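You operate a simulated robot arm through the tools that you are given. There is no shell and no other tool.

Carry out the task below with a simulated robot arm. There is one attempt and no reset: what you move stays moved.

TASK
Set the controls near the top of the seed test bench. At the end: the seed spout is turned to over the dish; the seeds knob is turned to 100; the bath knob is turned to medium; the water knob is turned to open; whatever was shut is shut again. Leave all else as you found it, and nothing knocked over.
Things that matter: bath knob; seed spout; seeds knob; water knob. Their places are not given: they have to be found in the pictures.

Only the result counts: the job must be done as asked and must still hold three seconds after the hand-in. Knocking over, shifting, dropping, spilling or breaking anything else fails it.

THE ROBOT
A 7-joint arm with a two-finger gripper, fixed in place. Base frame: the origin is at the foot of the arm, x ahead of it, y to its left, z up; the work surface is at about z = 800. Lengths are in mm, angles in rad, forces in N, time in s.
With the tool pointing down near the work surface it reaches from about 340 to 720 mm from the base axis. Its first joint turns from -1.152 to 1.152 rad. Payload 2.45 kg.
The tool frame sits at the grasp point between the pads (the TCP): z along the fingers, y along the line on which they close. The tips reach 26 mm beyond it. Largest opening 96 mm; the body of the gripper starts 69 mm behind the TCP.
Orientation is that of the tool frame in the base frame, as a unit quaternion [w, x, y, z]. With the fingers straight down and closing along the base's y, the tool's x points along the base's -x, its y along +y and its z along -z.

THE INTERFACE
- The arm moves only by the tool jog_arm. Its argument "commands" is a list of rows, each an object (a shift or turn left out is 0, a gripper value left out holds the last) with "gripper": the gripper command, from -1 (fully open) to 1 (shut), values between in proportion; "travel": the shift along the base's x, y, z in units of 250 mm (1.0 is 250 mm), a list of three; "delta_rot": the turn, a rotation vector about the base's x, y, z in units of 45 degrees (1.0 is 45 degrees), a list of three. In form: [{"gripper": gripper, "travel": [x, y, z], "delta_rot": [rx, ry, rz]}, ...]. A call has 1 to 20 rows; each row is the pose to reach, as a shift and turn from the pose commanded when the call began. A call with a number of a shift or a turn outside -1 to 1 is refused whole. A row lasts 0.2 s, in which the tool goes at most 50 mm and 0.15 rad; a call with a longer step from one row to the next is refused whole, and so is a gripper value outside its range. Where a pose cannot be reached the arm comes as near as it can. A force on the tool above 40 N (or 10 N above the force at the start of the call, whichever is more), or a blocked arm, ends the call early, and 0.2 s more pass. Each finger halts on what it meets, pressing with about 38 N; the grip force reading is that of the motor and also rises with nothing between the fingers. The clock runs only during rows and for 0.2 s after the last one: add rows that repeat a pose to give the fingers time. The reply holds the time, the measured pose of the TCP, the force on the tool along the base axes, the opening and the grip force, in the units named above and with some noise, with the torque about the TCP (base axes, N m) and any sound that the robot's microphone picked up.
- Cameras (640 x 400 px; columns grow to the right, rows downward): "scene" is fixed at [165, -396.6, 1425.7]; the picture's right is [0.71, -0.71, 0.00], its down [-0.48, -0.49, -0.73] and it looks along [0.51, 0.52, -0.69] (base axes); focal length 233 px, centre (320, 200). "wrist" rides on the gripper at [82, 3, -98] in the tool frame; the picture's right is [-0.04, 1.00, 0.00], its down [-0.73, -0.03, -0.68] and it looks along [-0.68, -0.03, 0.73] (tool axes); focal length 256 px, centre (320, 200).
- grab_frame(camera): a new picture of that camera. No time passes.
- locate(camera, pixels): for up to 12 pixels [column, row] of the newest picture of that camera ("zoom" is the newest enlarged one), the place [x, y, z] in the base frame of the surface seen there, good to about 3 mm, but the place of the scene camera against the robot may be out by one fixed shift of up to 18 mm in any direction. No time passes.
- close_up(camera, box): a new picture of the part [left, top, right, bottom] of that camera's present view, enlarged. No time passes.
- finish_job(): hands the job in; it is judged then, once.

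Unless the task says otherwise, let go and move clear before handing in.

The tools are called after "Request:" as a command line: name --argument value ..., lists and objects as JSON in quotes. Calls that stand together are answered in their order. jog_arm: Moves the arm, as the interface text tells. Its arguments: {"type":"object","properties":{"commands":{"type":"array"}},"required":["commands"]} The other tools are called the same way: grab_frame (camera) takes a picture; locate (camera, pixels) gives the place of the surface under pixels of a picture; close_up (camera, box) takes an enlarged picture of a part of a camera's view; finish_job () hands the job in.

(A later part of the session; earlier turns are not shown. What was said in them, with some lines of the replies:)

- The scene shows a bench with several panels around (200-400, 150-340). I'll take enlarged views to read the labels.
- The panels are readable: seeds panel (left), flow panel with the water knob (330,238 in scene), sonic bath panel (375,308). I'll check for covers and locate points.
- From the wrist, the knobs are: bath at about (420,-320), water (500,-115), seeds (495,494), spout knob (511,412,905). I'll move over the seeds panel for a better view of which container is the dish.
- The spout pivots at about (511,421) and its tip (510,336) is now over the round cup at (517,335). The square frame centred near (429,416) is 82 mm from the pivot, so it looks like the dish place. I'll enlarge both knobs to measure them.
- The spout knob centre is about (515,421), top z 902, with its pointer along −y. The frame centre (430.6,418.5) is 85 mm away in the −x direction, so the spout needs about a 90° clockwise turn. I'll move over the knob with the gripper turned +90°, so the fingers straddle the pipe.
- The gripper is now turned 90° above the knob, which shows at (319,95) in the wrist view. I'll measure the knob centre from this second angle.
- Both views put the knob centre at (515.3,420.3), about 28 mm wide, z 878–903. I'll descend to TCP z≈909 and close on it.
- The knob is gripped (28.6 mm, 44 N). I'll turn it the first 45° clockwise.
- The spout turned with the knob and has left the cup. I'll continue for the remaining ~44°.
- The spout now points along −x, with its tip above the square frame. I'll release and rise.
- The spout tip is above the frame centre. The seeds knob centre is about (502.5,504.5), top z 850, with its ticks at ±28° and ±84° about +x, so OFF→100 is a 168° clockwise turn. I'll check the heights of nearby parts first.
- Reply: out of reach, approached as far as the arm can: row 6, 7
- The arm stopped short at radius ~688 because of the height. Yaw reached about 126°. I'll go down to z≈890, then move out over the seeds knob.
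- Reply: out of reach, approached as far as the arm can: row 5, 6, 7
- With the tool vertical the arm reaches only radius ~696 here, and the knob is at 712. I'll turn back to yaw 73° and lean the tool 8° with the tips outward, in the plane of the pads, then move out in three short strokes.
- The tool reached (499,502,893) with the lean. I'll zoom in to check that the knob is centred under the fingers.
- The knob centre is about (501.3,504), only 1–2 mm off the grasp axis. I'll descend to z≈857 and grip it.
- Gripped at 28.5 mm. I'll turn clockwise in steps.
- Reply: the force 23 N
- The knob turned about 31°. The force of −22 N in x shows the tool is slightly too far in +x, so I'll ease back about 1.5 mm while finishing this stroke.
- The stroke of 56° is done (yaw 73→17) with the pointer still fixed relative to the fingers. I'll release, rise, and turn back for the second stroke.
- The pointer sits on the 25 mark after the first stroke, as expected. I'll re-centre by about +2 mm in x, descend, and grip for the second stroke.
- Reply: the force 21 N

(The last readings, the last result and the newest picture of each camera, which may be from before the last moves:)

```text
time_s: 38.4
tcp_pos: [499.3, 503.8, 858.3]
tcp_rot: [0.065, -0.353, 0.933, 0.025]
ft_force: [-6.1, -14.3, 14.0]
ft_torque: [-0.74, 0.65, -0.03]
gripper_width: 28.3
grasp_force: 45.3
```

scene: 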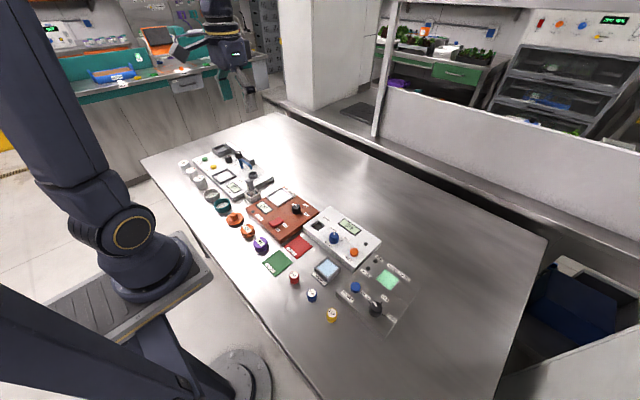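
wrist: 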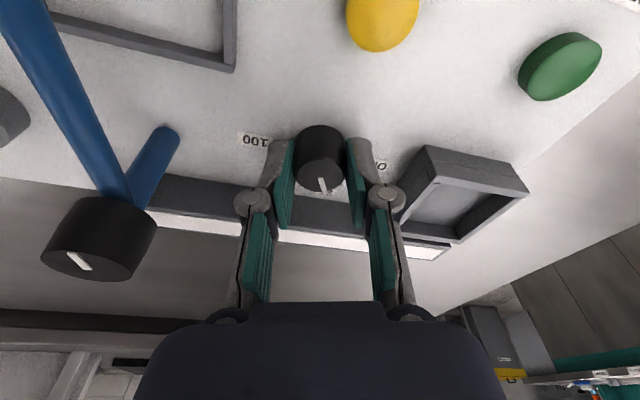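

Forces are moderate (−14 N in y), so I'll finish this stroke with a small −y easing.

Request:
jog_arm --commands '[{"gripper": 1, "travel": [-0.002, -0.004, 0.002], "delta_rot": [0, 0, -0.1]}, {"gripper": 1, "travel": [-0.003, -0.003, 0.002], "delta_rot": [0, 0, -0.25]}, {"gripper": 1, "travel": [-0.003, -0.002, 0.002], "delta_rot": [0, 0, -0.4]}, {"gripper": 1, "travel": [-0.003, -0.001, 0.002], "delta_rot": [0, 0, -0.544]}, {"gripper": 1, "travel": [-0.003, -0.001, 0.002], "delta_rot": [0, 0, -0.544]}]'

Request:
jog_arm --commands '[{"gripper": 0.3}, {"gripper": 0.15}, {"gripper": 0.15}, {"gripper": 0.15}, {"gripper": 0.15, "travel": [0, 0, 0.08]}, {"gripper": 0.15, "travel": [0, 0, 0.148]}, {"gripper": 0.15, "travel": [0, 0, 0.148]}]'

Request:
close_up --camera "wrist" --box '[240, 70, 400, 170]'

```text
time_s: 39.6
tcp_pos: [499.1, 504.8, 858.8]
tcp_rot: [0.07, -0.148, 0.986, 0.011]
ft_force: [6.3, 0.7, -3.9]
ft_torque: [0.35, -0.66, -0.02]
gripper_width: 28.8
grasp_force: 45.4
```

```text
time_s: 41.2
tcp_pos: [498.3, 504.2, 893.0]
tcp_rot: [0.069, -0.147, 0.987, 0.01]
ft_force: [-0.7, -0.2, 0.5]
ft_torque: [-0.01, 0.0, 0.02]
gripper_width: 40.7
grasp_force: 0.0
```

```text
4.00 times, centred on (320, 120) of wrist
```

zoom: 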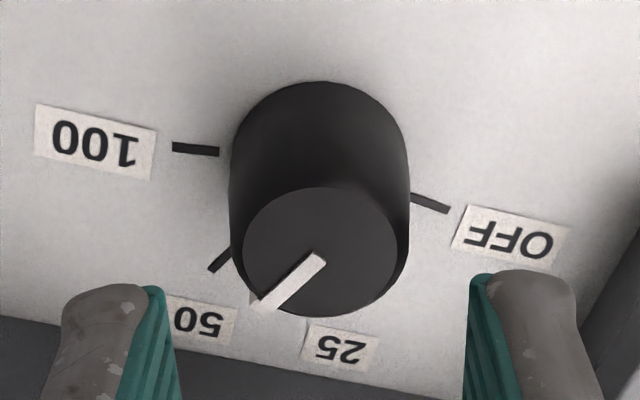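

The pointer is now near the 50 mark. I'll zoom in more to measure the exact angle before the last stroke.

Request:
close_up --camera "wrist" --box '[285, 110, 349, 150]'

Request:
close_up --camera "scene" --box '[210, 135, 258, 170]'

```text
10.00 times, centred on (317, 130) of wrist
```

zoom: 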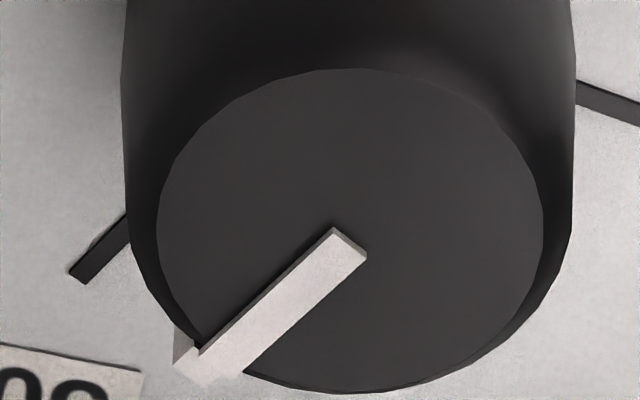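

```text
11.43 times, centred on (234, 152) of scene
```

zoom: 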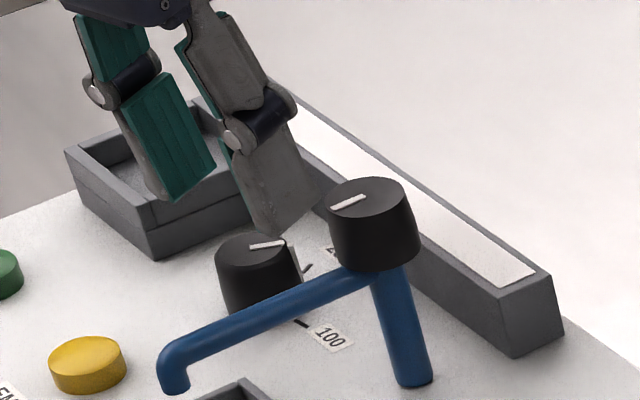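

The high zoom gives a pointer angle of −28.7°, exactly on 50. I'll turn back and do the third 56° stroke.

Request:
jog_arm --commands '[{"gripper": 0.15, "delta_rot": [0, 0, 0.16]}, {"gripper": 0.15, "delta_rot": [0, 0, 0.32]}, {"gripper": 0.15, "delta_rot": [0, 0, 0.48]}, {"gripper": 0.15, "delta_rot": [0, 0, 0.64]}, {"gripper": 0.15, "delta_rot": [0, 0, 0.8]}, {"gripper": 0.15, "delta_rot": [0, 0, 0.95]}, {"gripper": 0.15, "delta_rot": [0, 0, 0.95]}]'

Request:
jog_arm --commands '[{"gripper": 0.15, "delta_rot": [0, 0, 0.15]}, {"gripper": 0.15, "delta_rot": [0, 0, 0.294]}, {"gripper": 0.15, "travel": [0.007, -0.002, 0], "delta_rot": [0, 0, 0.294]}, {"gripper": 0.15, "travel": [0.007, -0.002, 0], "delta_rot": [0, 0, 0.294]}]'

Request:
close_up --camera "wrist" --box '[240, 70, 400, 170]'

```text
time_s: 42.8
tcp_pos: [499.5, 504.7, 895.3]
tcp_rot: [0.061, -0.498, 0.864, 0.034]
ft_force: [0.8, -0.2, 0.0]
ft_torque: [-0.01, 0.0, -0.03]
gripper_width: 40.8
grasp_force: 0.1
```

```text
time_s: 43.8
tcp_pos: [499.9, 502.1, 895.0]
tcp_rot: [0.056, -0.594, 0.802, 0.041]
ft_force: [-0.1, 0.0, 0.0]
ft_torque: [0.02, -0.03, -0.01]
gripper_width: 41.0
grasp_force: 0.0
```

```text
4.00 times, centred on (320, 120) of wrist
```

zoom: 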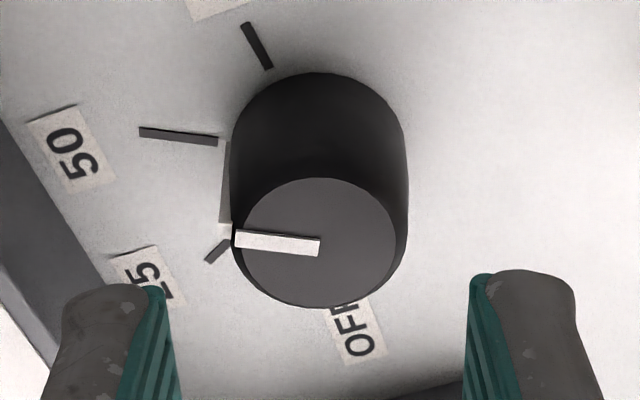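

The pointer ridge now faces the left pad, so the grip might nudge it. I'll descend, grip, and check the pointer before turning.

Request:
jog_arm --commands '[{"gripper": 0.15, "travel": [0.002, 0.002, -0.06]}, {"gripper": 0.15, "travel": [0.002, 0.002, -0.12]}, {"gripper": 0.15, "travel": [0.002, 0.002, -0.148]}, {"gripper": 0.15, "travel": [0.002, 0.002, -0.148]}, {"gripper": 0.4, "travel": [0.002, 0.002, -0.148]}, {"gripper": 1, "travel": [0.002, 0.002, -0.148]}, {"gripper": 1, "travel": [0.002, 0.002, -0.148]}, {"gripper": 1, "travel": [0.002, 0.002, -0.148]}, {"gripper": 1, "travel": [0.002, 0.002, -0.148]}]'

Request:
close_up --camera "wrist" --box '[240, 100, 400, 200]'

```text
time_s: 45.8
tcp_pos: [501.0, 503.9, 858.2]
tcp_rot: [0.056, -0.593, 0.802, 0.043]
ft_force: [-6.2, 2.2, -0.8]
ft_torque: [-0.01, 0.2, -0.02]
gripper_width: 28.8
grasp_force: 45.3
```

```text
4.00 times, centred on (320, 150) of wrist
```

zoom: 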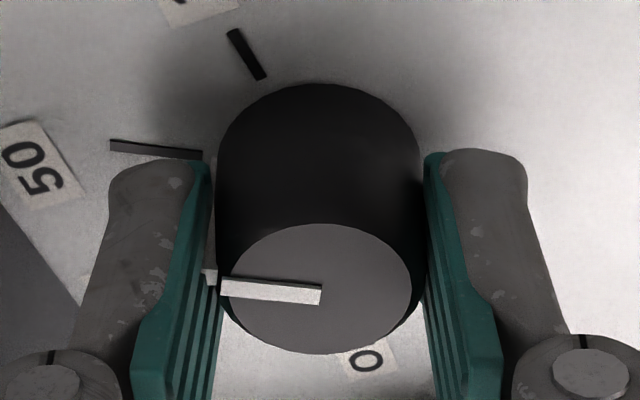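

The pointer did not move on gripping (28.8 mm). I'll do the third stroke.

Request:
jog_arm --commands '[{"gripper": 1, "delta_rot": [0, 0, -0.1]}, {"gripper": 1, "travel": [-0.002, 0.0, 0], "delta_rot": [0, 0, -0.25]}, {"gripper": 1, "travel": [-0.004, 0.0, 0], "delta_rot": [0, 0, -0.4]}, {"gripper": 1, "travel": [-0.005, 0.001, 0], "delta_rot": [0, 0, -0.55]}, {"gripper": 1, "travel": [-0.006, 0.001, 0], "delta_rot": [0, 0, -0.7]}, {"gripper": 1, "travel": [-0.006, 0.001, 0], "delta_rot": [0, 0, -0.7]}]'

Request:
jog_arm --commands '[{"gripper": 1, "travel": [-0.001, 0.0, 0], "delta_rot": [0, 0, -0.1]}, {"gripper": 1, "travel": [-0.001, 0.001, 0], "delta_rot": [0, 0, -0.25]}, {"gripper": 1, "travel": [-0.002, 0.001, 0], "delta_rot": [0, 0, -0.4]}, {"gripper": 1, "travel": [-0.002, 0.002, 0], "delta_rot": [0, 0, -0.53]}, {"gripper": 1, "travel": [-0.002, 0.002, 0], "delta_rot": [0, 0, -0.53]}]'

Request:
close_up --camera "wrist" --box '[240, 100, 400, 200]'

```text
time_s: 47.2
tcp_pos: [500.8, 503.5, 857.9]
tcp_rot: [0.066, -0.353, 0.933, 0.026]
ft_force: [5.3, 8.3, -13.5]
ft_torque: [0.51, -0.37, -0.03]
gripper_width: 28.6
grasp_force: 44.6
```

```text
time_s: 48.4
tcp_pos: [499.7, 505.4, 857.1]
tcp_rot: [0.07, -0.152, 0.986, 0.01]
ft_force: [14.8, 8.0, -16.9]
ft_torque: [0.17, -0.52, 0.11]
gripper_width: 28.4
grasp_force: 44.9
```

```text
4.00 times, centred on (320, 150) of wrist
```

zoom: 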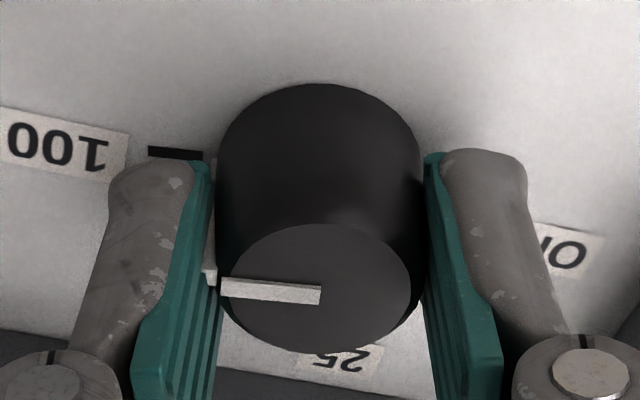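

The pointer now lines up toward the 100 label. I'll release, rise and check.

Request:
jog_arm --commands '[{"gripper": 0.3}, {"gripper": 0.15}, {"gripper": 0.15}, {"gripper": 0.15}, {"gripper": 0.15, "travel": [0, 0, 0.08]}, {"gripper": 0.15, "travel": [0, 0, 0.148]}, {"gripper": 0.15, "travel": [0, 0, 0.148]}]'

Request:
close_up --camera "wrist" --box '[240, 70, 400, 170]'

Request:
close_up --camera "wrist" --box '[280, 110, 344, 150]'

```text
time_s: 50.0
tcp_pos: [500.6, 506.2, 895.6]
tcp_rot: [0.068, -0.153, 0.986, 0.011]
ft_force: [0.1, 0.2, -0.4]
ft_torque: [0.0, 0.0, 0.0]
gripper_width: 40.5
grasp_force: 0.0
```

```text
4.00 times, centred on (320, 120) of wrist
```

zoom: 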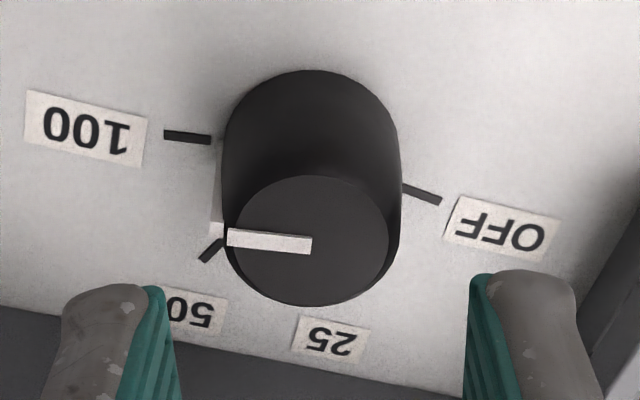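

```text
10.00 times, centred on (312, 130) of wrist
```

zoom: 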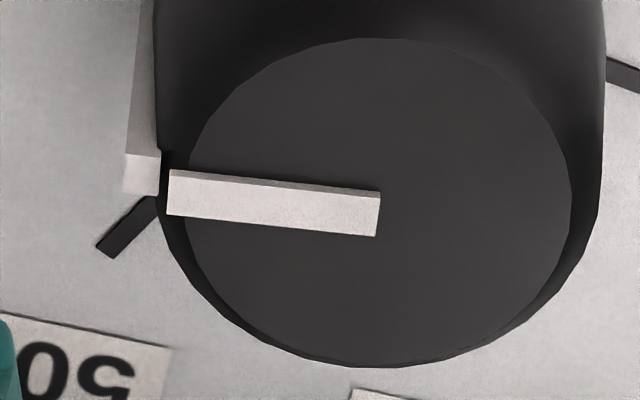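

The pointer is parallel to the 100 tick, so the seeds knob is done. I'll rise, remove the lean, and travel towards the water knob.

Request:
jog_arm --commands '[{"gripper": 0, "travel": [-0.05, 0, 0.15]}, {"gripper": 0, "travel": [-0.15, 0, 0.3], "delta_rot": [0, 0, 0]}, {"gripper": 0, "travel": [-0.25, -0.05, 0.42], "delta_rot": [-0.027, 0.085, 0]}, {"gripper": 0, "travel": [-0.3, -0.2, 0.46], "delta_rot": [-0.053, 0.17, 0]}, {"gripper": 0, "travel": [-0.3, -0.38, 0.46], "delta_rot": [-0.053, 0.17, 0]}, {"gripper": 0, "travel": [-0.3, -0.56, 0.46], "delta_rot": [-0.053, 0.17, 0]}, {"gripper": 0, "travel": [-0.3, -0.74, 0.46], "delta_rot": [-0.053, 0.17, 0]}, {"gripper": 0, "travel": [-0.3, -0.92, 0.46], "delta_rot": [-0.053, 0.17, 0]}, {"gripper": 0, "travel": [-0.3, -1.0, 0.46], "delta_rot": [-0.053, 0.17, 0]}]'

Request:
jog_arm --commands '[{"gripper": 0, "travel": [0, -0.19, 0], "delta_rot": [0, 0, -0.1]}, {"gripper": 0, "travel": [0, -0.38, 0], "delta_rot": [0, 0, -0.2]}, {"gripper": 0, "travel": [0, -0.57, 0], "delta_rot": [0, 0, -0.3]}, {"gripper": 0, "travel": [0, -0.76, 0], "delta_rot": [0, 0, -0.387]}, {"gripper": 0, "travel": [0, -0.95, 0], "delta_rot": [0, 0, -0.387]}, {"gripper": 0, "travel": [0, -1.0, 0], "delta_rot": [0, 0, -0.387]}]'

Request:
jog_arm --commands '[{"gripper": 0, "travel": [0, -0.19, 0]}, {"gripper": 0, "travel": [0, -0.38, 0]}, {"gripper": 0, "travel": [0, -0.48, 0]}, {"gripper": 0, "travel": [0, -0.48, 0]}]'

Request:
grab_frame --camera "wrist"

Request:
grab_frame --camera "scene"

```text
time_s: 52.0
tcp_pos: [423.1, 253.7, 1008.0]
tcp_rot: [0.0, -0.153, 0.988, 0.001]
ft_force: [-0.3, 0.6, 0.2]
ft_torque: [0.01, -0.03, 0.02]
gripper_width: 47.9
grasp_force: 0.0
```

```text
time_s: 53.4
tcp_pos: [421.9, 5.1, 1009.7]
tcp_rot: [0.0, -0.003, 1.0, 0.001]
ft_force: [-0.6, 0.7, 0.3]
ft_torque: [-0.01, -0.01, 0.01]
gripper_width: 48.0
grasp_force: 0.1
```

```text
time_s: 54.4
tcp_pos: [425.6, -114.3, 1010.6]
tcp_rot: [0.001, -0.002, 1.0, 0.001]
ft_force: [-0.1, 0.3, -0.2]
ft_torque: [0.03, 0.01, 0.02]
gripper_width: 47.7
grasp_force: 0.0
```

```text
taken
```

wrist: 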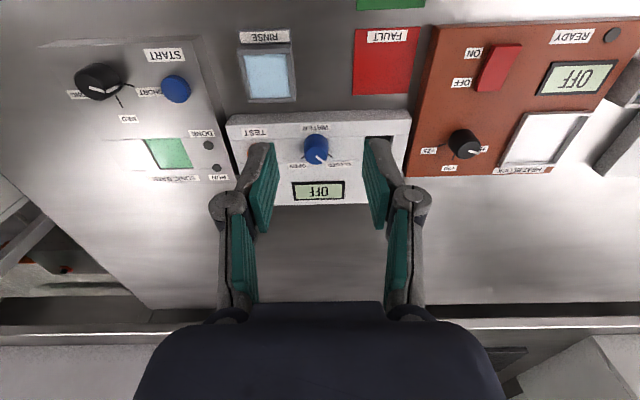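

```text
taken
```

scene: 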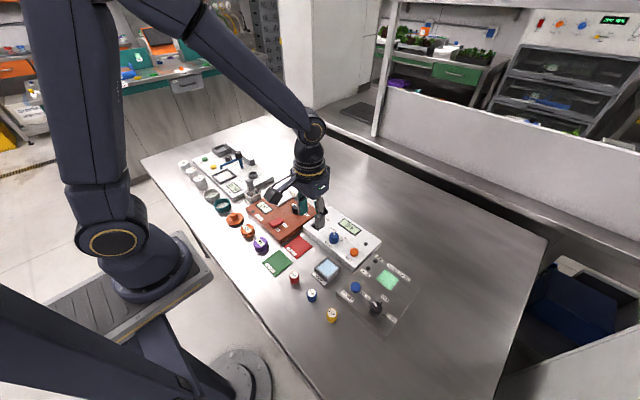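

The arm is above the flow panel, with the water knob at (316,150) in the wrist view. I'll zoom for its centre and angle.

Request:
close_up --camera "wrist" --box '[276, 120, 372, 180]'

Request:
locate --camera "zoom" --pixels '[[270, 230], [300, 260], [330, 250], [270, 100], [400, 200], [200, 200]]'

Request:
close_up --camera "wrist" --box '[20, 30, 240, 190]'

Request:
locate --camera "zoom" --pixels '[[230, 150], [200, 130], [300, 100], [100, 300], [500, 300], [30, 250], [600, 100], [400, 360]]'

```text
6.67 times, centred on (324, 150) of wrist
```

zoom: 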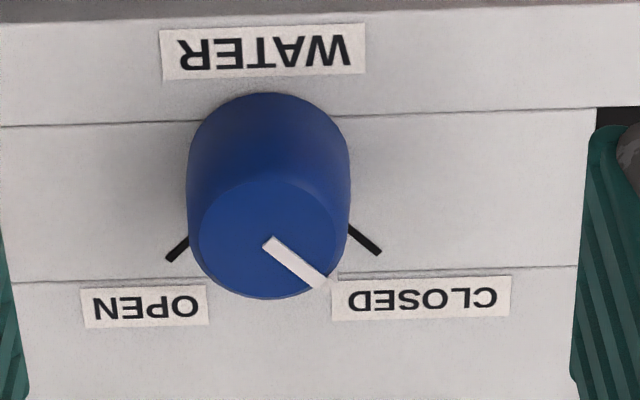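

```text
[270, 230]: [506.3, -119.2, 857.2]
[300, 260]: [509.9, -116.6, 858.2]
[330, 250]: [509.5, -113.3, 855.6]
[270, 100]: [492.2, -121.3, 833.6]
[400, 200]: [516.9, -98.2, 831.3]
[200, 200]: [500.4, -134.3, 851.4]
```

```text
2.50 times, centred on (130, 110) of wrist
```

zoom: 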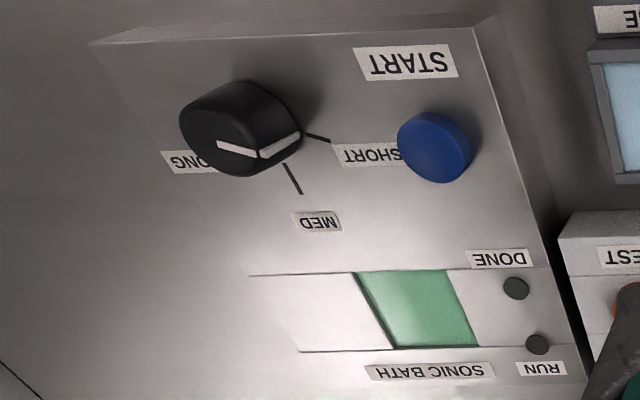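

```text
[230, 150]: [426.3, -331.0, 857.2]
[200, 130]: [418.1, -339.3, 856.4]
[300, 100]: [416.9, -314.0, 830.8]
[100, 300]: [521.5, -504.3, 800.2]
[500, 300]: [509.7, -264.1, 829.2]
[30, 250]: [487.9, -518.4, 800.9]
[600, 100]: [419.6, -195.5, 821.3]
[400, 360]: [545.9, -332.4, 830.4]
```

The water knob centre is about (508.5,−121.5), top z 857. CLOSED is at +46° and OPEN at −46°, so it needs about −92°. I'll move above it with yaw +45°.

Request:
jog_arm --commands '[{"gripper": 0.15, "travel": [0.066, -0.006, 0], "delta_rot": [0, 0, 0.167]}, {"gripper": 0.15, "travel": [0.132, -0.012, 0], "delta_rot": [0, 0, 0.333]}, {"gripper": 0.15, "travel": [0.2, -0.018, 0], "delta_rot": [0, 0, 0.5]}, {"gripper": 0.15, "travel": [0.266, -0.024, -0.05], "delta_rot": [0, 0, 0.667]}, {"gripper": 0.15, "travel": [0.332, -0.029, -0.15], "delta_rot": [0, 0, 0.833]}, {"gripper": 0.15, "travel": [0.332, -0.029, -0.3], "delta_rot": [0, 0, 1.0]}, {"gripper": 0.15, "travel": [0.332, -0.029, -0.43], "delta_rot": [0, 0, 1.0]}, {"gripper": 0.15, "travel": [0.332, -0.029, -0.43], "delta_rot": [0, 0, 1.0]}]'

Request:
grab_frame --camera "wrist"

Request:
close_up --camera "wrist" --box '[240, 80, 400, 180]'

Request:
locate --camera "zoom" --pixels '[[310, 230], [330, 240], [290, 250], [320, 260], [340, 220], [300, 220]]'

```text
time_s: 56.2
tcp_pos: [506.1, -122.5, 900.7]
tcp_rot: [0.0, -0.385, 0.923, 0.001]
ft_force: [0.6, 1.0, 0.0]
ft_torque: [0.01, 0.0, -0.01]
gripper_width: 40.8
grasp_force: 0.0
```

```text
taken
```

wrist: 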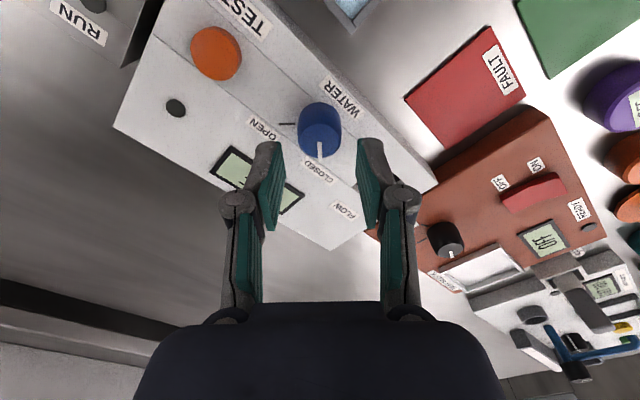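

```text
4.00 times, centred on (320, 130) of wrist
```

zoom: 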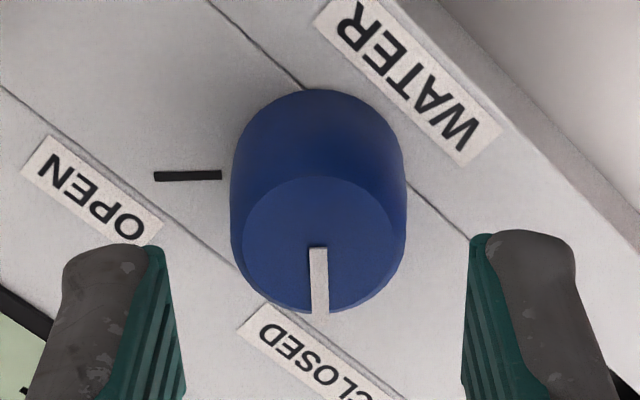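

```text
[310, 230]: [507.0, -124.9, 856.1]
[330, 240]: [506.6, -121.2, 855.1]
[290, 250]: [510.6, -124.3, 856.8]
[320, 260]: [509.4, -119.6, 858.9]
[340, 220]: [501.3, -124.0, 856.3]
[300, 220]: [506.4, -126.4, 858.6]
```

The knob is within about 1 mm of the grasp axis and the pointer is on CLOSED. I'll descend to z≈864 and grip.

Request:
jog_arm --commands '[{"gripper": 0.15, "travel": [0.002, -0.002, -0.06]}, {"gripper": 0.15, "travel": [0.002, -0.002, -0.12]}, {"gripper": 0.15, "travel": [0.002, -0.002, -0.146]}, {"gripper": 0.15, "travel": [0.002, -0.002, -0.146]}, {"gripper": 0.4, "travel": [0.002, -0.002, -0.146]}, {"gripper": 1, "travel": [0.002, -0.002, -0.146]}, {"gripper": 1, "travel": [0.002, -0.002, -0.146]}, {"gripper": 1, "travel": [0.002, -0.002, -0.146]}, {"gripper": 1, "travel": [0.002, -0.002, -0.146]}]'

Request:
jog_arm --commands '[{"gripper": 1, "delta_rot": [0, 0, -0.1]}, {"gripper": 1, "delta_rot": [0, 0, -0.25]}, {"gripper": 1, "delta_rot": [0, 0, -0.4]}, {"gripper": 1, "delta_rot": [0, 0, -0.55]}, {"gripper": 1, "delta_rot": [0, 0, -0.7]}, {"gripper": 1, "delta_rot": [0, 0, -0.85]}, {"gripper": 1, "delta_rot": [0, 0, -1.0]}, {"gripper": 1, "delta_rot": [0, 0, -1.0]}]'

Request:
close_up --camera "wrist" --box '[240, 100, 400, 200]'

```text
time_s: 58.2
tcp_pos: [507.2, -122.0, 865.2]
tcp_rot: [-0.001, -0.386, 0.923, 0.001]
ft_force: [-5.3, 4.9, -1.4]
ft_torque: [0.12, 0.16, -0.02]
gripper_width: 28.7
grasp_force: 45.2
```

```text
time_s: 60.0
tcp_pos: [507.0, -121.1, 863.3]
tcp_rot: [-0.001, -0.001, 1.0, 0.001]
ft_force: [-5.1, 7.1, -26.6]
ft_torque: [0.23, 0.23, 0.0]
gripper_width: 28.8
grasp_force: 45.6
```

```text
4.00 times, centred on (320, 150) of wrist
```

zoom: 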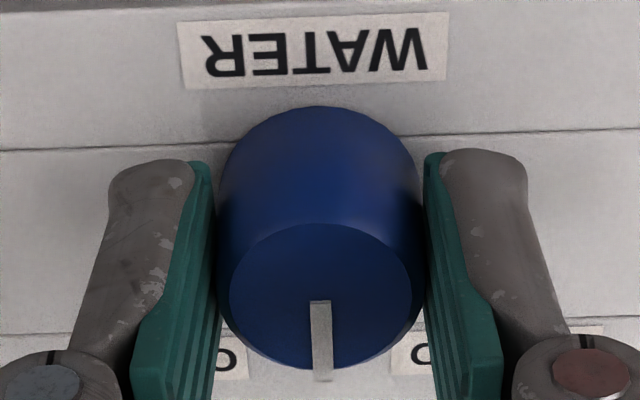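

The knob has turned 45° and still holds. I'll turn the remaining 45°, easing the downward pull slightly.

Request:
jog_arm --commands '[{"gripper": 1, "travel": [0, 0, -0.003], "delta_rot": [0, 0, -0.1]}, {"gripper": 1, "travel": [0, 0, -0.003], "delta_rot": [0, 0, -0.25]}, {"gripper": 1, "travel": [0, 0, -0.003], "delta_rot": [0, 0, -0.4]}, {"gripper": 1, "travel": [0, 0, -0.003], "delta_rot": [0, 0, -0.55]}, {"gripper": 1, "travel": [0, 0, -0.003], "delta_rot": [0, 0, -0.7]}, {"gripper": 1, "travel": [0, 0, -0.003], "delta_rot": [0, 0, -0.85]}, {"gripper": 1, "travel": [0, 0, -0.003], "delta_rot": [0, 0, -1.0]}, {"gripper": 1, "travel": [0, 0, -0.003], "delta_rot": [0, 0, -1.0]}]'

Request:
jog_arm --commands '[{"gripper": 0.3}, {"gripper": 0.15}, {"gripper": 0.15}, {"gripper": 0.15}, {"gripper": 0.15, "travel": [0, 0, 0.08]}, {"gripper": 0.15, "travel": [0, 0, 0.16]}, {"gripper": 0.15, "travel": [0, 0, 0.16]}]'

Request:
close_up --camera "wrist" --box '[240, 80, 400, 180]'

Request:
grab_frame --camera "wrist"

```text
time_s: 61.8
tcp_pos: [507.6, -122.4, 864.3]
tcp_rot: [-0.001, 0.381, 0.924, 0.0]
ft_force: [-12.2, 12.4, -0.9]
ft_torque: [0.05, 0.11, 0.11]
gripper_width: 28.9
grasp_force: 45.0
```

```text
time_s: 63.4
tcp_pos: [504.9, -122.9, 903.9]
tcp_rot: [-0.001, 0.381, 0.925, 0.0]
ft_force: [0.1, -0.2, -0.1]
ft_torque: [0.01, 0.02, -0.01]
gripper_width: 40.9
grasp_force: 0.1
```

```text
4.00 times, centred on (320, 130) of wrist
```

zoom: 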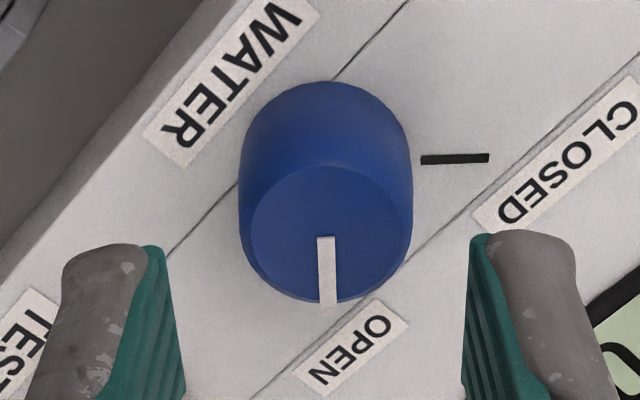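

```text
taken
```

wrist: 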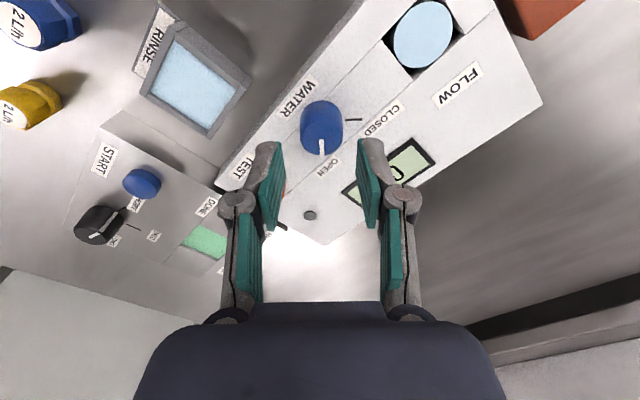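

The pointer now sits on OPEN and the flow window has turned blue. Next I'll rise and move to view the bath knob.

Request:
jog_arm --commands '[{"gripper": 0.0, "travel": [0, 0, 0.19]}, {"gripper": 0.0, "travel": [0, 0, 0.38]}, {"gripper": 0.0, "travel": [-0.11, -0.12, 0.384]}, {"gripper": 0.0, "travel": [-0.22, -0.24, 0.384]}, {"gripper": 0.0, "travel": [-0.33, -0.36, 0.384]}, {"gripper": 0.0, "travel": [-0.44, -0.48, 0.384]}, {"gripper": 0.0, "travel": [-0.552, -0.596, 0.384]}, {"gripper": 0.0, "travel": [-0.552, -0.596, 0.384]}]'

Request:
grab_frame --camera "wrist"

Request:
close_up --camera "wrist" --box '[224, 80, 416, 200]'

Request:
locate --camera "zoom" --pixels '[[310, 230], [330, 240], [290, 250], [320, 260], [340, 220], [300, 220]]'

```text
time_s: 65.2
tcp_pos: [370.3, -272.8, 1002.0]
tcp_rot: [0.001, 0.381, 0.925, 0.002]
ft_force: [0.1, -0.1, 0.8]
ft_torque: [-0.02, -0.02, 0.01]
gripper_width: 48.2
grasp_force: 0.0
```

```text
taken
```

wrist: 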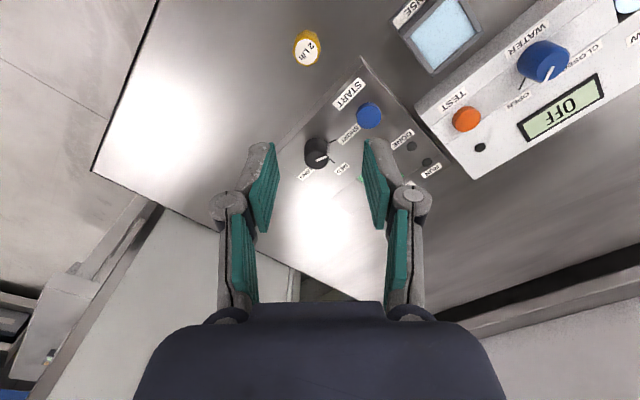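

```text
3.33 times, centred on (320, 140) of wrist
```

zoom: 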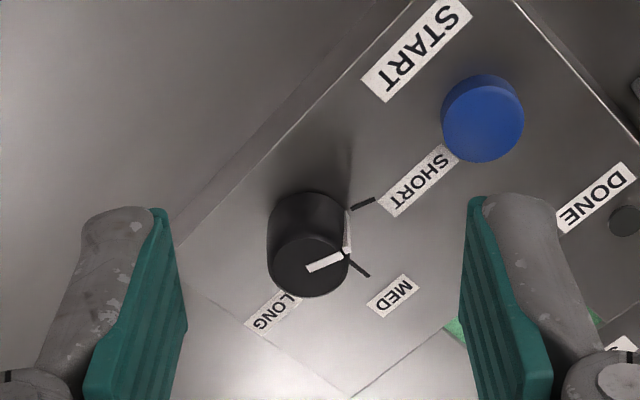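

```text
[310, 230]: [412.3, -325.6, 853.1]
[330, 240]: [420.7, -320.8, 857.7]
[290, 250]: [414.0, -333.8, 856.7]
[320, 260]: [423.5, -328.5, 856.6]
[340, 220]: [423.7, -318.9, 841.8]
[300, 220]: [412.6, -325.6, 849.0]
```

The bath knob (318,150) points to SHORT, and no cover lies over it. I'll zoom in to measure its centre and the tick angles.

Request:
close_up --camera "wrist" --box '[278, 120, 358, 170]'

```text
8.00 times, centred on (318, 145) of wrist
```

zoom: 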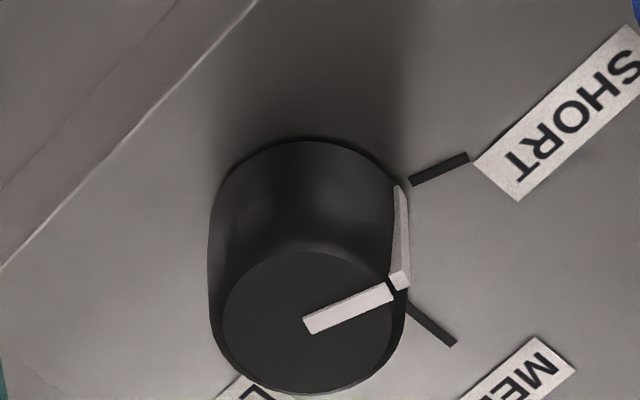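

SHORT is at +70° and MED at about −1° (the +x direction), so it needs a −70° turn. The centre is around (422,−334). I'll move above it with yaw +25° and re-measure close up.

Request:
jog_arm --commands '[{"gripper": 0.15, "travel": [0.035, -0.041, 0], "delta_rot": [0, 0, 0.167]}, {"gripper": 0.15, "travel": [0.07, -0.082, 0], "delta_rot": [0, 0, 0.333]}, {"gripper": 0.15, "travel": [0.105, -0.122, 0], "delta_rot": [0, 0, 0.5]}, {"gripper": 0.15, "travel": [0.14, -0.163, 0], "delta_rot": [0, 0, 0.667]}, {"gripper": 0.15, "travel": [0.175, -0.204, 0], "delta_rot": [0, 0, 0.833]}, {"gripper": 0.15, "travel": [0.208, -0.245, 0], "delta_rot": [0, 0, 1.0]}, {"gripper": 0.15, "travel": [0.208, -0.245, 0], "delta_rot": [0, 0, 1.0]}]'

Request:
jog_arm --commands '[{"gripper": 0.15, "travel": [0, 0, -0.1], "delta_rot": [0, 0, 0.15]}, {"gripper": 0.15, "travel": [0, 0, -0.2], "delta_rot": [0, 0, 0.3]}, {"gripper": 0.15, "travel": [0, 0, -0.3], "delta_rot": [0, 0, 0.45]}, {"gripper": 0.15, "travel": [0, 0, -0.39], "delta_rot": [0, 0, 0.555]}, {"gripper": 0.15, "travel": [0, 0, -0.39], "delta_rot": [0, 0, 0.555]}]'

Request:
grab_frame --camera "wrist"

Request:
close_up --camera "wrist" --box '[240, 80, 400, 180]'

Request:
locate --camera "zoom" --pixels '[[310, 230], [330, 240], [290, 250], [320, 260], [340, 220], [300, 220]]'

```text
time_s: 66.8
tcp_pos: [421.6, -333.1, 1001.4]
tcp_rot: [0.0, -0.003, 1.0, 0.0]
ft_force: [-0.1, -0.2, -0.2]
ft_torque: [0.03, -0.02, 0.02]
gripper_width: 40.8
grasp_force: 0.0
```

```text
time_s: 68.0
tcp_pos: [420.4, -332.1, 905.5]
tcp_rot: [-0.001, -0.219, 0.976, 0.001]
ft_force: [0.1, -0.9, 0.1]
ft_torque: [-0.01, -0.03, 0.03]
gripper_width: 40.8
grasp_force: 0.0
```

```text
taken
```

wrist: 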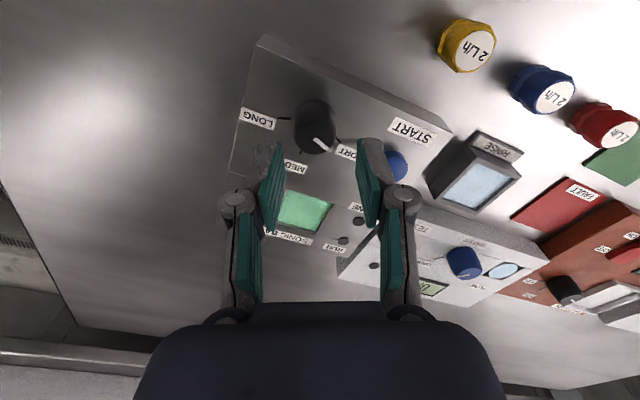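

```text
4.00 times, centred on (320, 130) of wrist
```

zoom: 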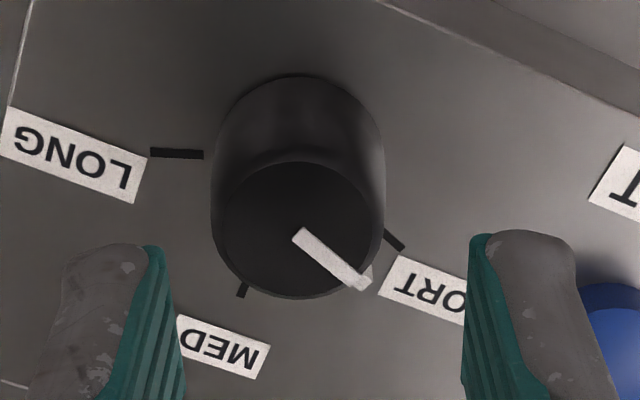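

```text
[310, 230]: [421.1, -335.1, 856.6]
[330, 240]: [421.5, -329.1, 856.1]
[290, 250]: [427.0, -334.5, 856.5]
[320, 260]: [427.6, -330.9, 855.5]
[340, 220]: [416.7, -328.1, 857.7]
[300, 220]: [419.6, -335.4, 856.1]
```

The knob centre is (421.8,−336), about 4 mm off along the closing line. I'll shift (+1.8,−3.8), descend to z≈864 and grip.

Request:
jog_arm --commands '[{"gripper": 0.15, "travel": [0.006, -0.0155, 0]}, {"gripper": 0.15, "travel": [0.006, -0.0155, -0.06]}, {"gripper": 0.15, "travel": [0.006, -0.0155, -0.12]}, {"gripper": 0.15, "travel": [0.006, -0.0155, -0.164]}, {"gripper": 0.15, "travel": [0.006, -0.0155, -0.164]}, {"gripper": 0.4, "travel": [0.006, -0.0155, -0.164]}, {"gripper": 1, "travel": [0.006, -0.0155, -0.164]}, {"gripper": 1, "travel": [0.006, -0.0155, -0.164]}, {"gripper": 1, "travel": [0.006, -0.0155, -0.164]}, {"gripper": 1, "travel": [0.006, -0.0155, -0.164]}]'

Request:
close_up --camera "wrist" --box '[240, 100, 400, 200]'

```text
time_s: 70.2
tcp_pos: [423.1, -335.0, 860.8]
tcp_rot: [-0.001, -0.219, 0.976, 0.003]
ft_force: [-7.1, 21.4, 3.2]
ft_torque: [0.6, -0.23, -0.01]
gripper_width: 28.9
grasp_force: 45.2
```

```text
4.00 times, centred on (320, 150) of wrist
```

zoom: 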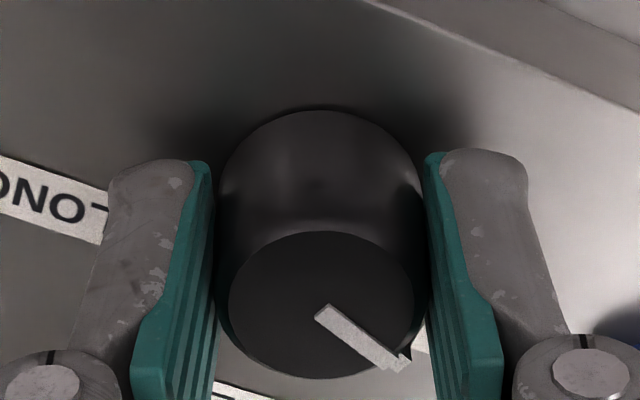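

Gripped with the pointer unchanged. The 21 N in +y means I should ease +2 mm in y. I'll do that and turn 45°.

Request:
jog_arm --commands '[{"gripper": 1, "travel": [-0.003, 0.007, 0]}, {"gripper": 1, "travel": [-0.003, 0.007, 0], "delta_rot": [0, 0, -0.1]}, {"gripper": 1, "travel": [-0.003, 0.007, 0], "delta_rot": [0, 0, -0.25]}, {"gripper": 1, "travel": [-0.003, 0.007, 0], "delta_rot": [0, 0, -0.4]}, {"gripper": 1, "travel": [-0.003, 0.007, 0], "delta_rot": [0, 0, -0.55]}, {"gripper": 1, "travel": [-0.003, 0.007, 0], "delta_rot": [0, 0, -0.7]}, {"gripper": 1, "travel": [-0.003, 0.007, 0], "delta_rot": [0, 0, -0.85]}, {"gripper": 1, "travel": [-0.003, 0.007, 0], "delta_rot": [0, 0, -1.0]}, {"gripper": 1, "travel": [-0.003, 0.007, 0], "delta_rot": [0, 0, -1.0]}]'

Request:
jog_arm --commands '[{"gripper": 1, "delta_rot": [0, 0, -0.1]}, {"gripper": 1, "delta_rot": [0, 0, -0.25]}, {"gripper": 1, "delta_rot": [0, 0, -0.4]}, {"gripper": 1, "delta_rot": [0, 0, -0.556]}, {"gripper": 1, "delta_rot": [0, 0, -0.556]}]'

Request:
close_up --camera "wrist" --box '[240, 100, 400, 200]'

```text
time_s: 72.2
tcp_pos: [421.5, -335.7, 862.7]
tcp_rot: [0.001, 0.173, 0.985, -0.001]
ft_force: [5.7, 7.3, -14.8]
ft_torque: [-0.08, -0.74, -0.02]
gripper_width: 28.7
grasp_force: 44.5
```

```text
time_s: 73.4
tcp_pos: [423.3, -334.9, 862.3]
tcp_rot: [0.0, 0.382, 0.924, 0.0]
ft_force: [9.1, -3.7, -26.8]
ft_torque: [-0.17, -0.38, 0.01]
gripper_width: 28.7
grasp_force: 45.4
```

```text
4.00 times, centred on (320, 150) of wrist
```

zoom: 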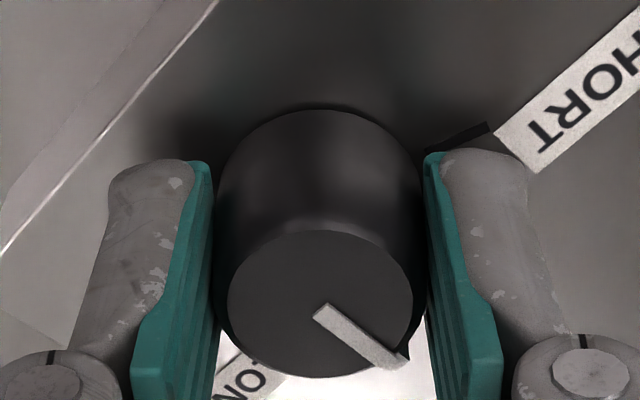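

The knob turned 70° with the grip. I'll release, rise and check it against the MED tick.

Request:
jog_arm --commands '[{"gripper": 0.3}, {"gripper": 0.15}, {"gripper": 0.15}, {"gripper": 0.15}, {"gripper": 0.15, "travel": [0, 0, 0.08]}, {"gripper": 0.15, "travel": [0, 0, 0.2]}, {"gripper": 0.15, "travel": [0, 0, 0.2]}]'

Request:
close_up --camera "wrist" --box '[240, 80, 400, 180]'

Request:
close_up --camera "scene" --box '[340, 260, 420, 330]'

```text
time_s: 75.0
tcp_pos: [422.4, -334.2, 914.5]
tcp_rot: [0.0, 0.381, 0.925, 0.001]
ft_force: [-0.4, -0.6, -0.2]
ft_torque: [-0.02, 0.03, 0.0]
gripper_width: 40.9
grasp_force: 0.0
```

```text
4.00 times, centred on (320, 130) of wrist
```

zoom: 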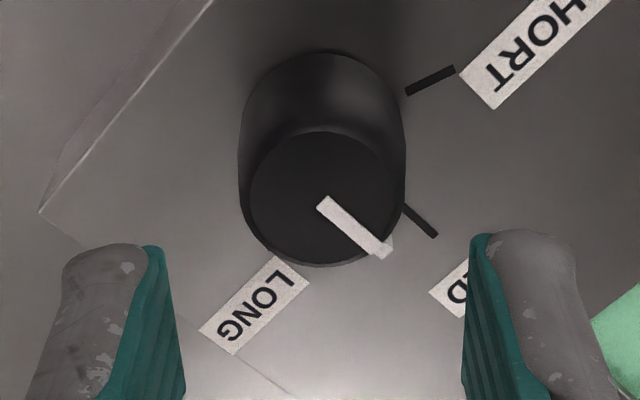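

```text
5.71 times, centred on (380, 295) of scene
```

zoom: 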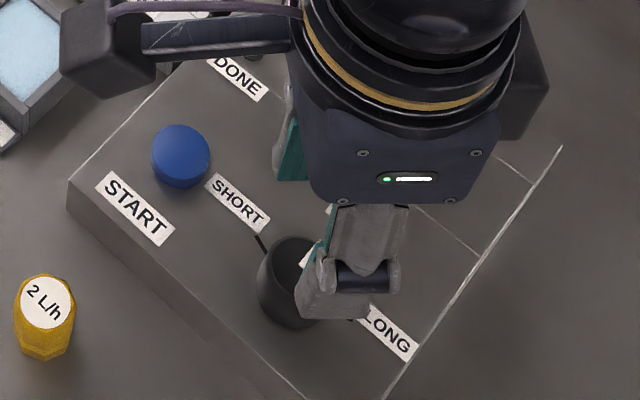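

The pointer is within about 2° of the MED tick. I'll rise and retreat so I can check the whole bench.

Request:
jog_arm --commands '[{"gripper": 0, "travel": [0, 0, 0.19]}, {"gripper": 0, "travel": [0, 0, 0.38]}, {"gripper": 0, "travel": [0, 0.0, 0.57]}, {"gripper": 0, "travel": [-0.02, 0.18, 0.66]}, {"gripper": 0, "travel": [-0.04, 0.36, 0.7]}, {"gripper": 0, "travel": [-0.06, 0.54, 0.74]}, {"gripper": 0, "travel": [-0.08, 0.72, 0.78]}, {"gripper": 0, "travel": [-0.1, 0.9, 0.8]}, {"gripper": 0, "travel": [-0.1, 1.0, 0.8]}, {"gripper": 0, "travel": [-0.1, 1.0, 0.8]}]'

Request:
jog_arm --commands '[{"gripper": 0, "travel": [0, 0.1, 0], "delta_rot": [0, 0, 0.167]}, {"gripper": 0, "travel": [0, 0.2, 0], "delta_rot": [0, 0, 0.333]}, {"gripper": 0, "travel": [0, 0.3, 0], "delta_rot": [0, 0, 0.5]}, {"gripper": 0, "travel": [0, 0.4, 0], "delta_rot": [0, 0, 0.667]}, {"gripper": 0, "travel": [0, 0.5, 0], "delta_rot": [0, 0, 0.833]}, {"gripper": 0, "travel": [0, 0.6, 0], "delta_rot": [0, 0, 1.0]}, {"gripper": 0, "travel": [0, 0.6, 0], "delta_rot": [0, 0, 1.0]}]'

Request:
grab_frame --camera "scene"

Request:
close_up --camera "scene" --box '[170, 135, 290, 210]'

Request:
close_up --camera "scene" --box '[290, 200, 430, 340]'

Request:
grab_frame --camera "wrist"

```text
refused: row 4 steps farther than a row can; nothing moved
```

```text
time_s: 76.6
tcp_pos: [422.7, -184.0, 913.7]
tcp_rot: [0.0, -0.003, 1.0, 0.001]
ft_force: [0.9, -0.6, -1.1]
ft_torque: [0.03, 0.0, -0.01]
gripper_width: 48.1
grasp_force: 0.0
```

```text
taken
```

scene: 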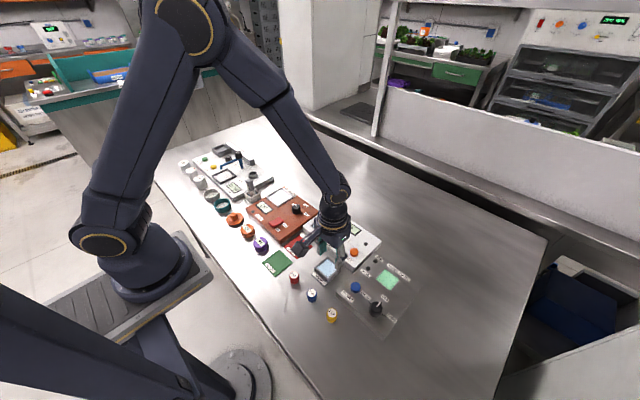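

```text
5.33 times, centred on (230, 172) of scene
```

zoom: 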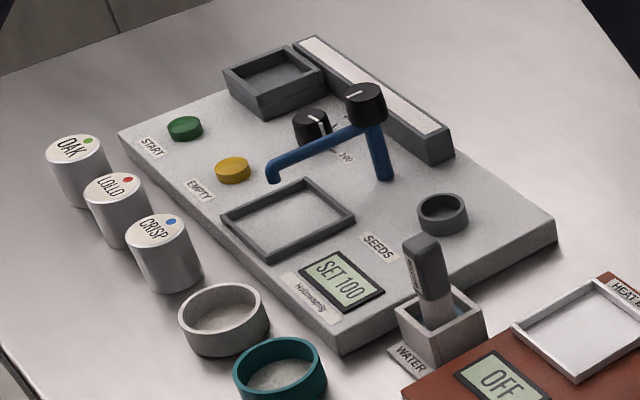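

```text
2.86 times, centred on (360, 270) of scene
```

zoom: 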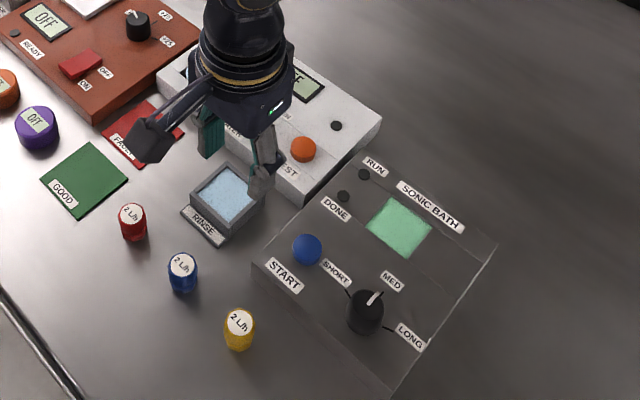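

```text
taken
```

wrist: 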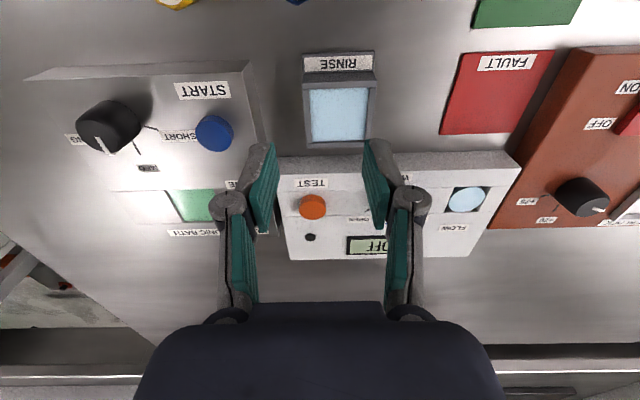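

The seeds display now reads "SET 100". My rise was refused, but the sideways move at z 914 touched nothing. I'll rise now and take a last look.

Request:
jog_arm --commands '[{"gripper": 0, "travel": [0, 0, 0.18]}, {"gripper": 0, "travel": [0, 0, 0.36]}, {"gripper": 0, "travel": [0, 0, 0.54]}, {"gripper": 0, "travel": [0, 0, 0.72]}, {"gripper": 0, "travel": [0, 0.18, 0.76]}, {"gripper": 0, "travel": [0, 0.36, 0.8]}, {"gripper": 0, "travel": [0, 0.54, 0.84]}, {"gripper": 0, "travel": [0, 0.72, 0.88]}, {"gripper": 0, "travel": [0, 0.9, 0.92]}, {"gripper": 0, "travel": [0, 0.9, 0.92]}]'

Request:
grab_frame --camera "scene"

Request:
close_up --camera "scene" --box '[290, 200, 430, 340]'

Request:
close_up --camera "scene" --box '[170, 135, 330, 255]'

Request:
grab_frame --camera "wrist"

```text
time_s: 78.8
tcp_pos: [420.2, 43.2, 1143.3]
tcp_rot: [0.001, -0.002, 1.0, 0.001]
ft_force: [-0.3, 0.1, -0.7]
ft_torque: [0.0, -0.01, 0.03]
gripper_width: 47.9
grasp_force: 0.0
```

```text
taken
```

scene: 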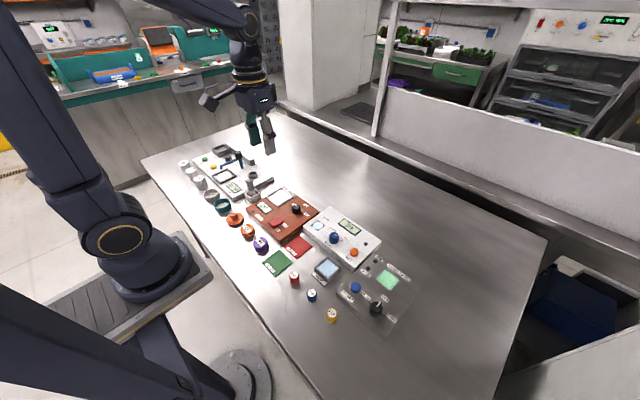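

```text
2.86 times, centred on (360, 270) of scene
```

zoom: 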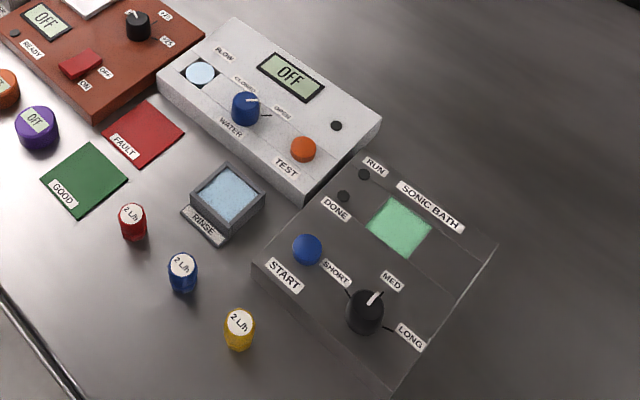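

```text
3.33 times, centred on (250, 195) of scene
```

zoom: 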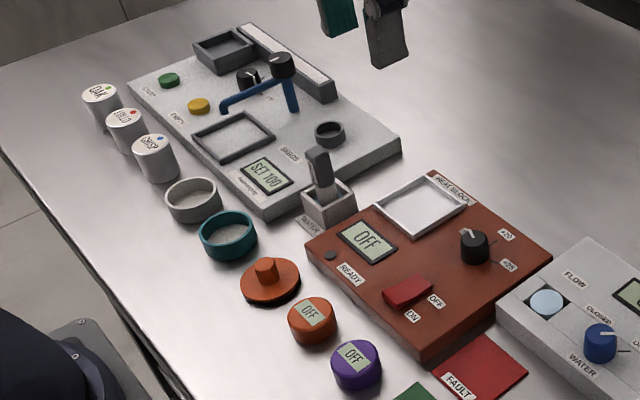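

```text
taken
```

wrist: 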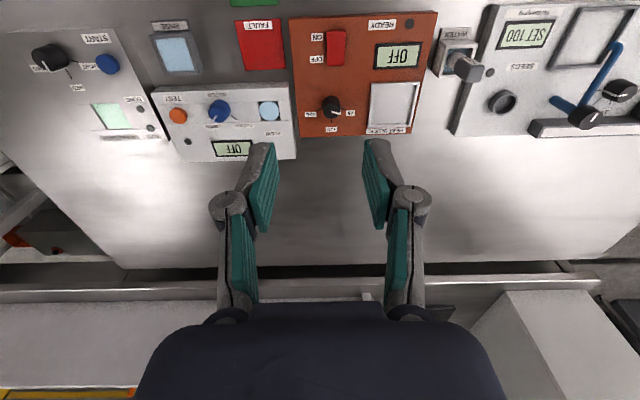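

All four controls are in position in the last pictures: the spout is over the square dish place, the seeds display reads SET 100, the water pointer is on OPEN with the flow window blue, and the bath pointer is on MED. Nothing else has moved and the arm is clear, so I'm handing in.

Request:
finish_job

```text
The job is handed in.
```

I set all four controls and handed the job in. The result of the judging hasn't come back.

- **Seed spout:** turned about 90° and now over the square frame on the seeds panel. The frame has no label. I took it to be the dish because the spout started over the round cup and the frame is at the right distance from the pivot.
- **Seeds knob:** turned from OFF to 100, and its display now reads "SET 100".
- **Water knob:** turned from CLOSED to OPEN, and the flow window has turned blue.
- **Bath knob:** turned from SHORT to MED, with the pointer within about 3° of the mark.

I saw no covers or lids that had to be opened, so there was nothing to shut again. In the last pictures nothing else had moved or been knocked over, and the arm was clear of the bench.
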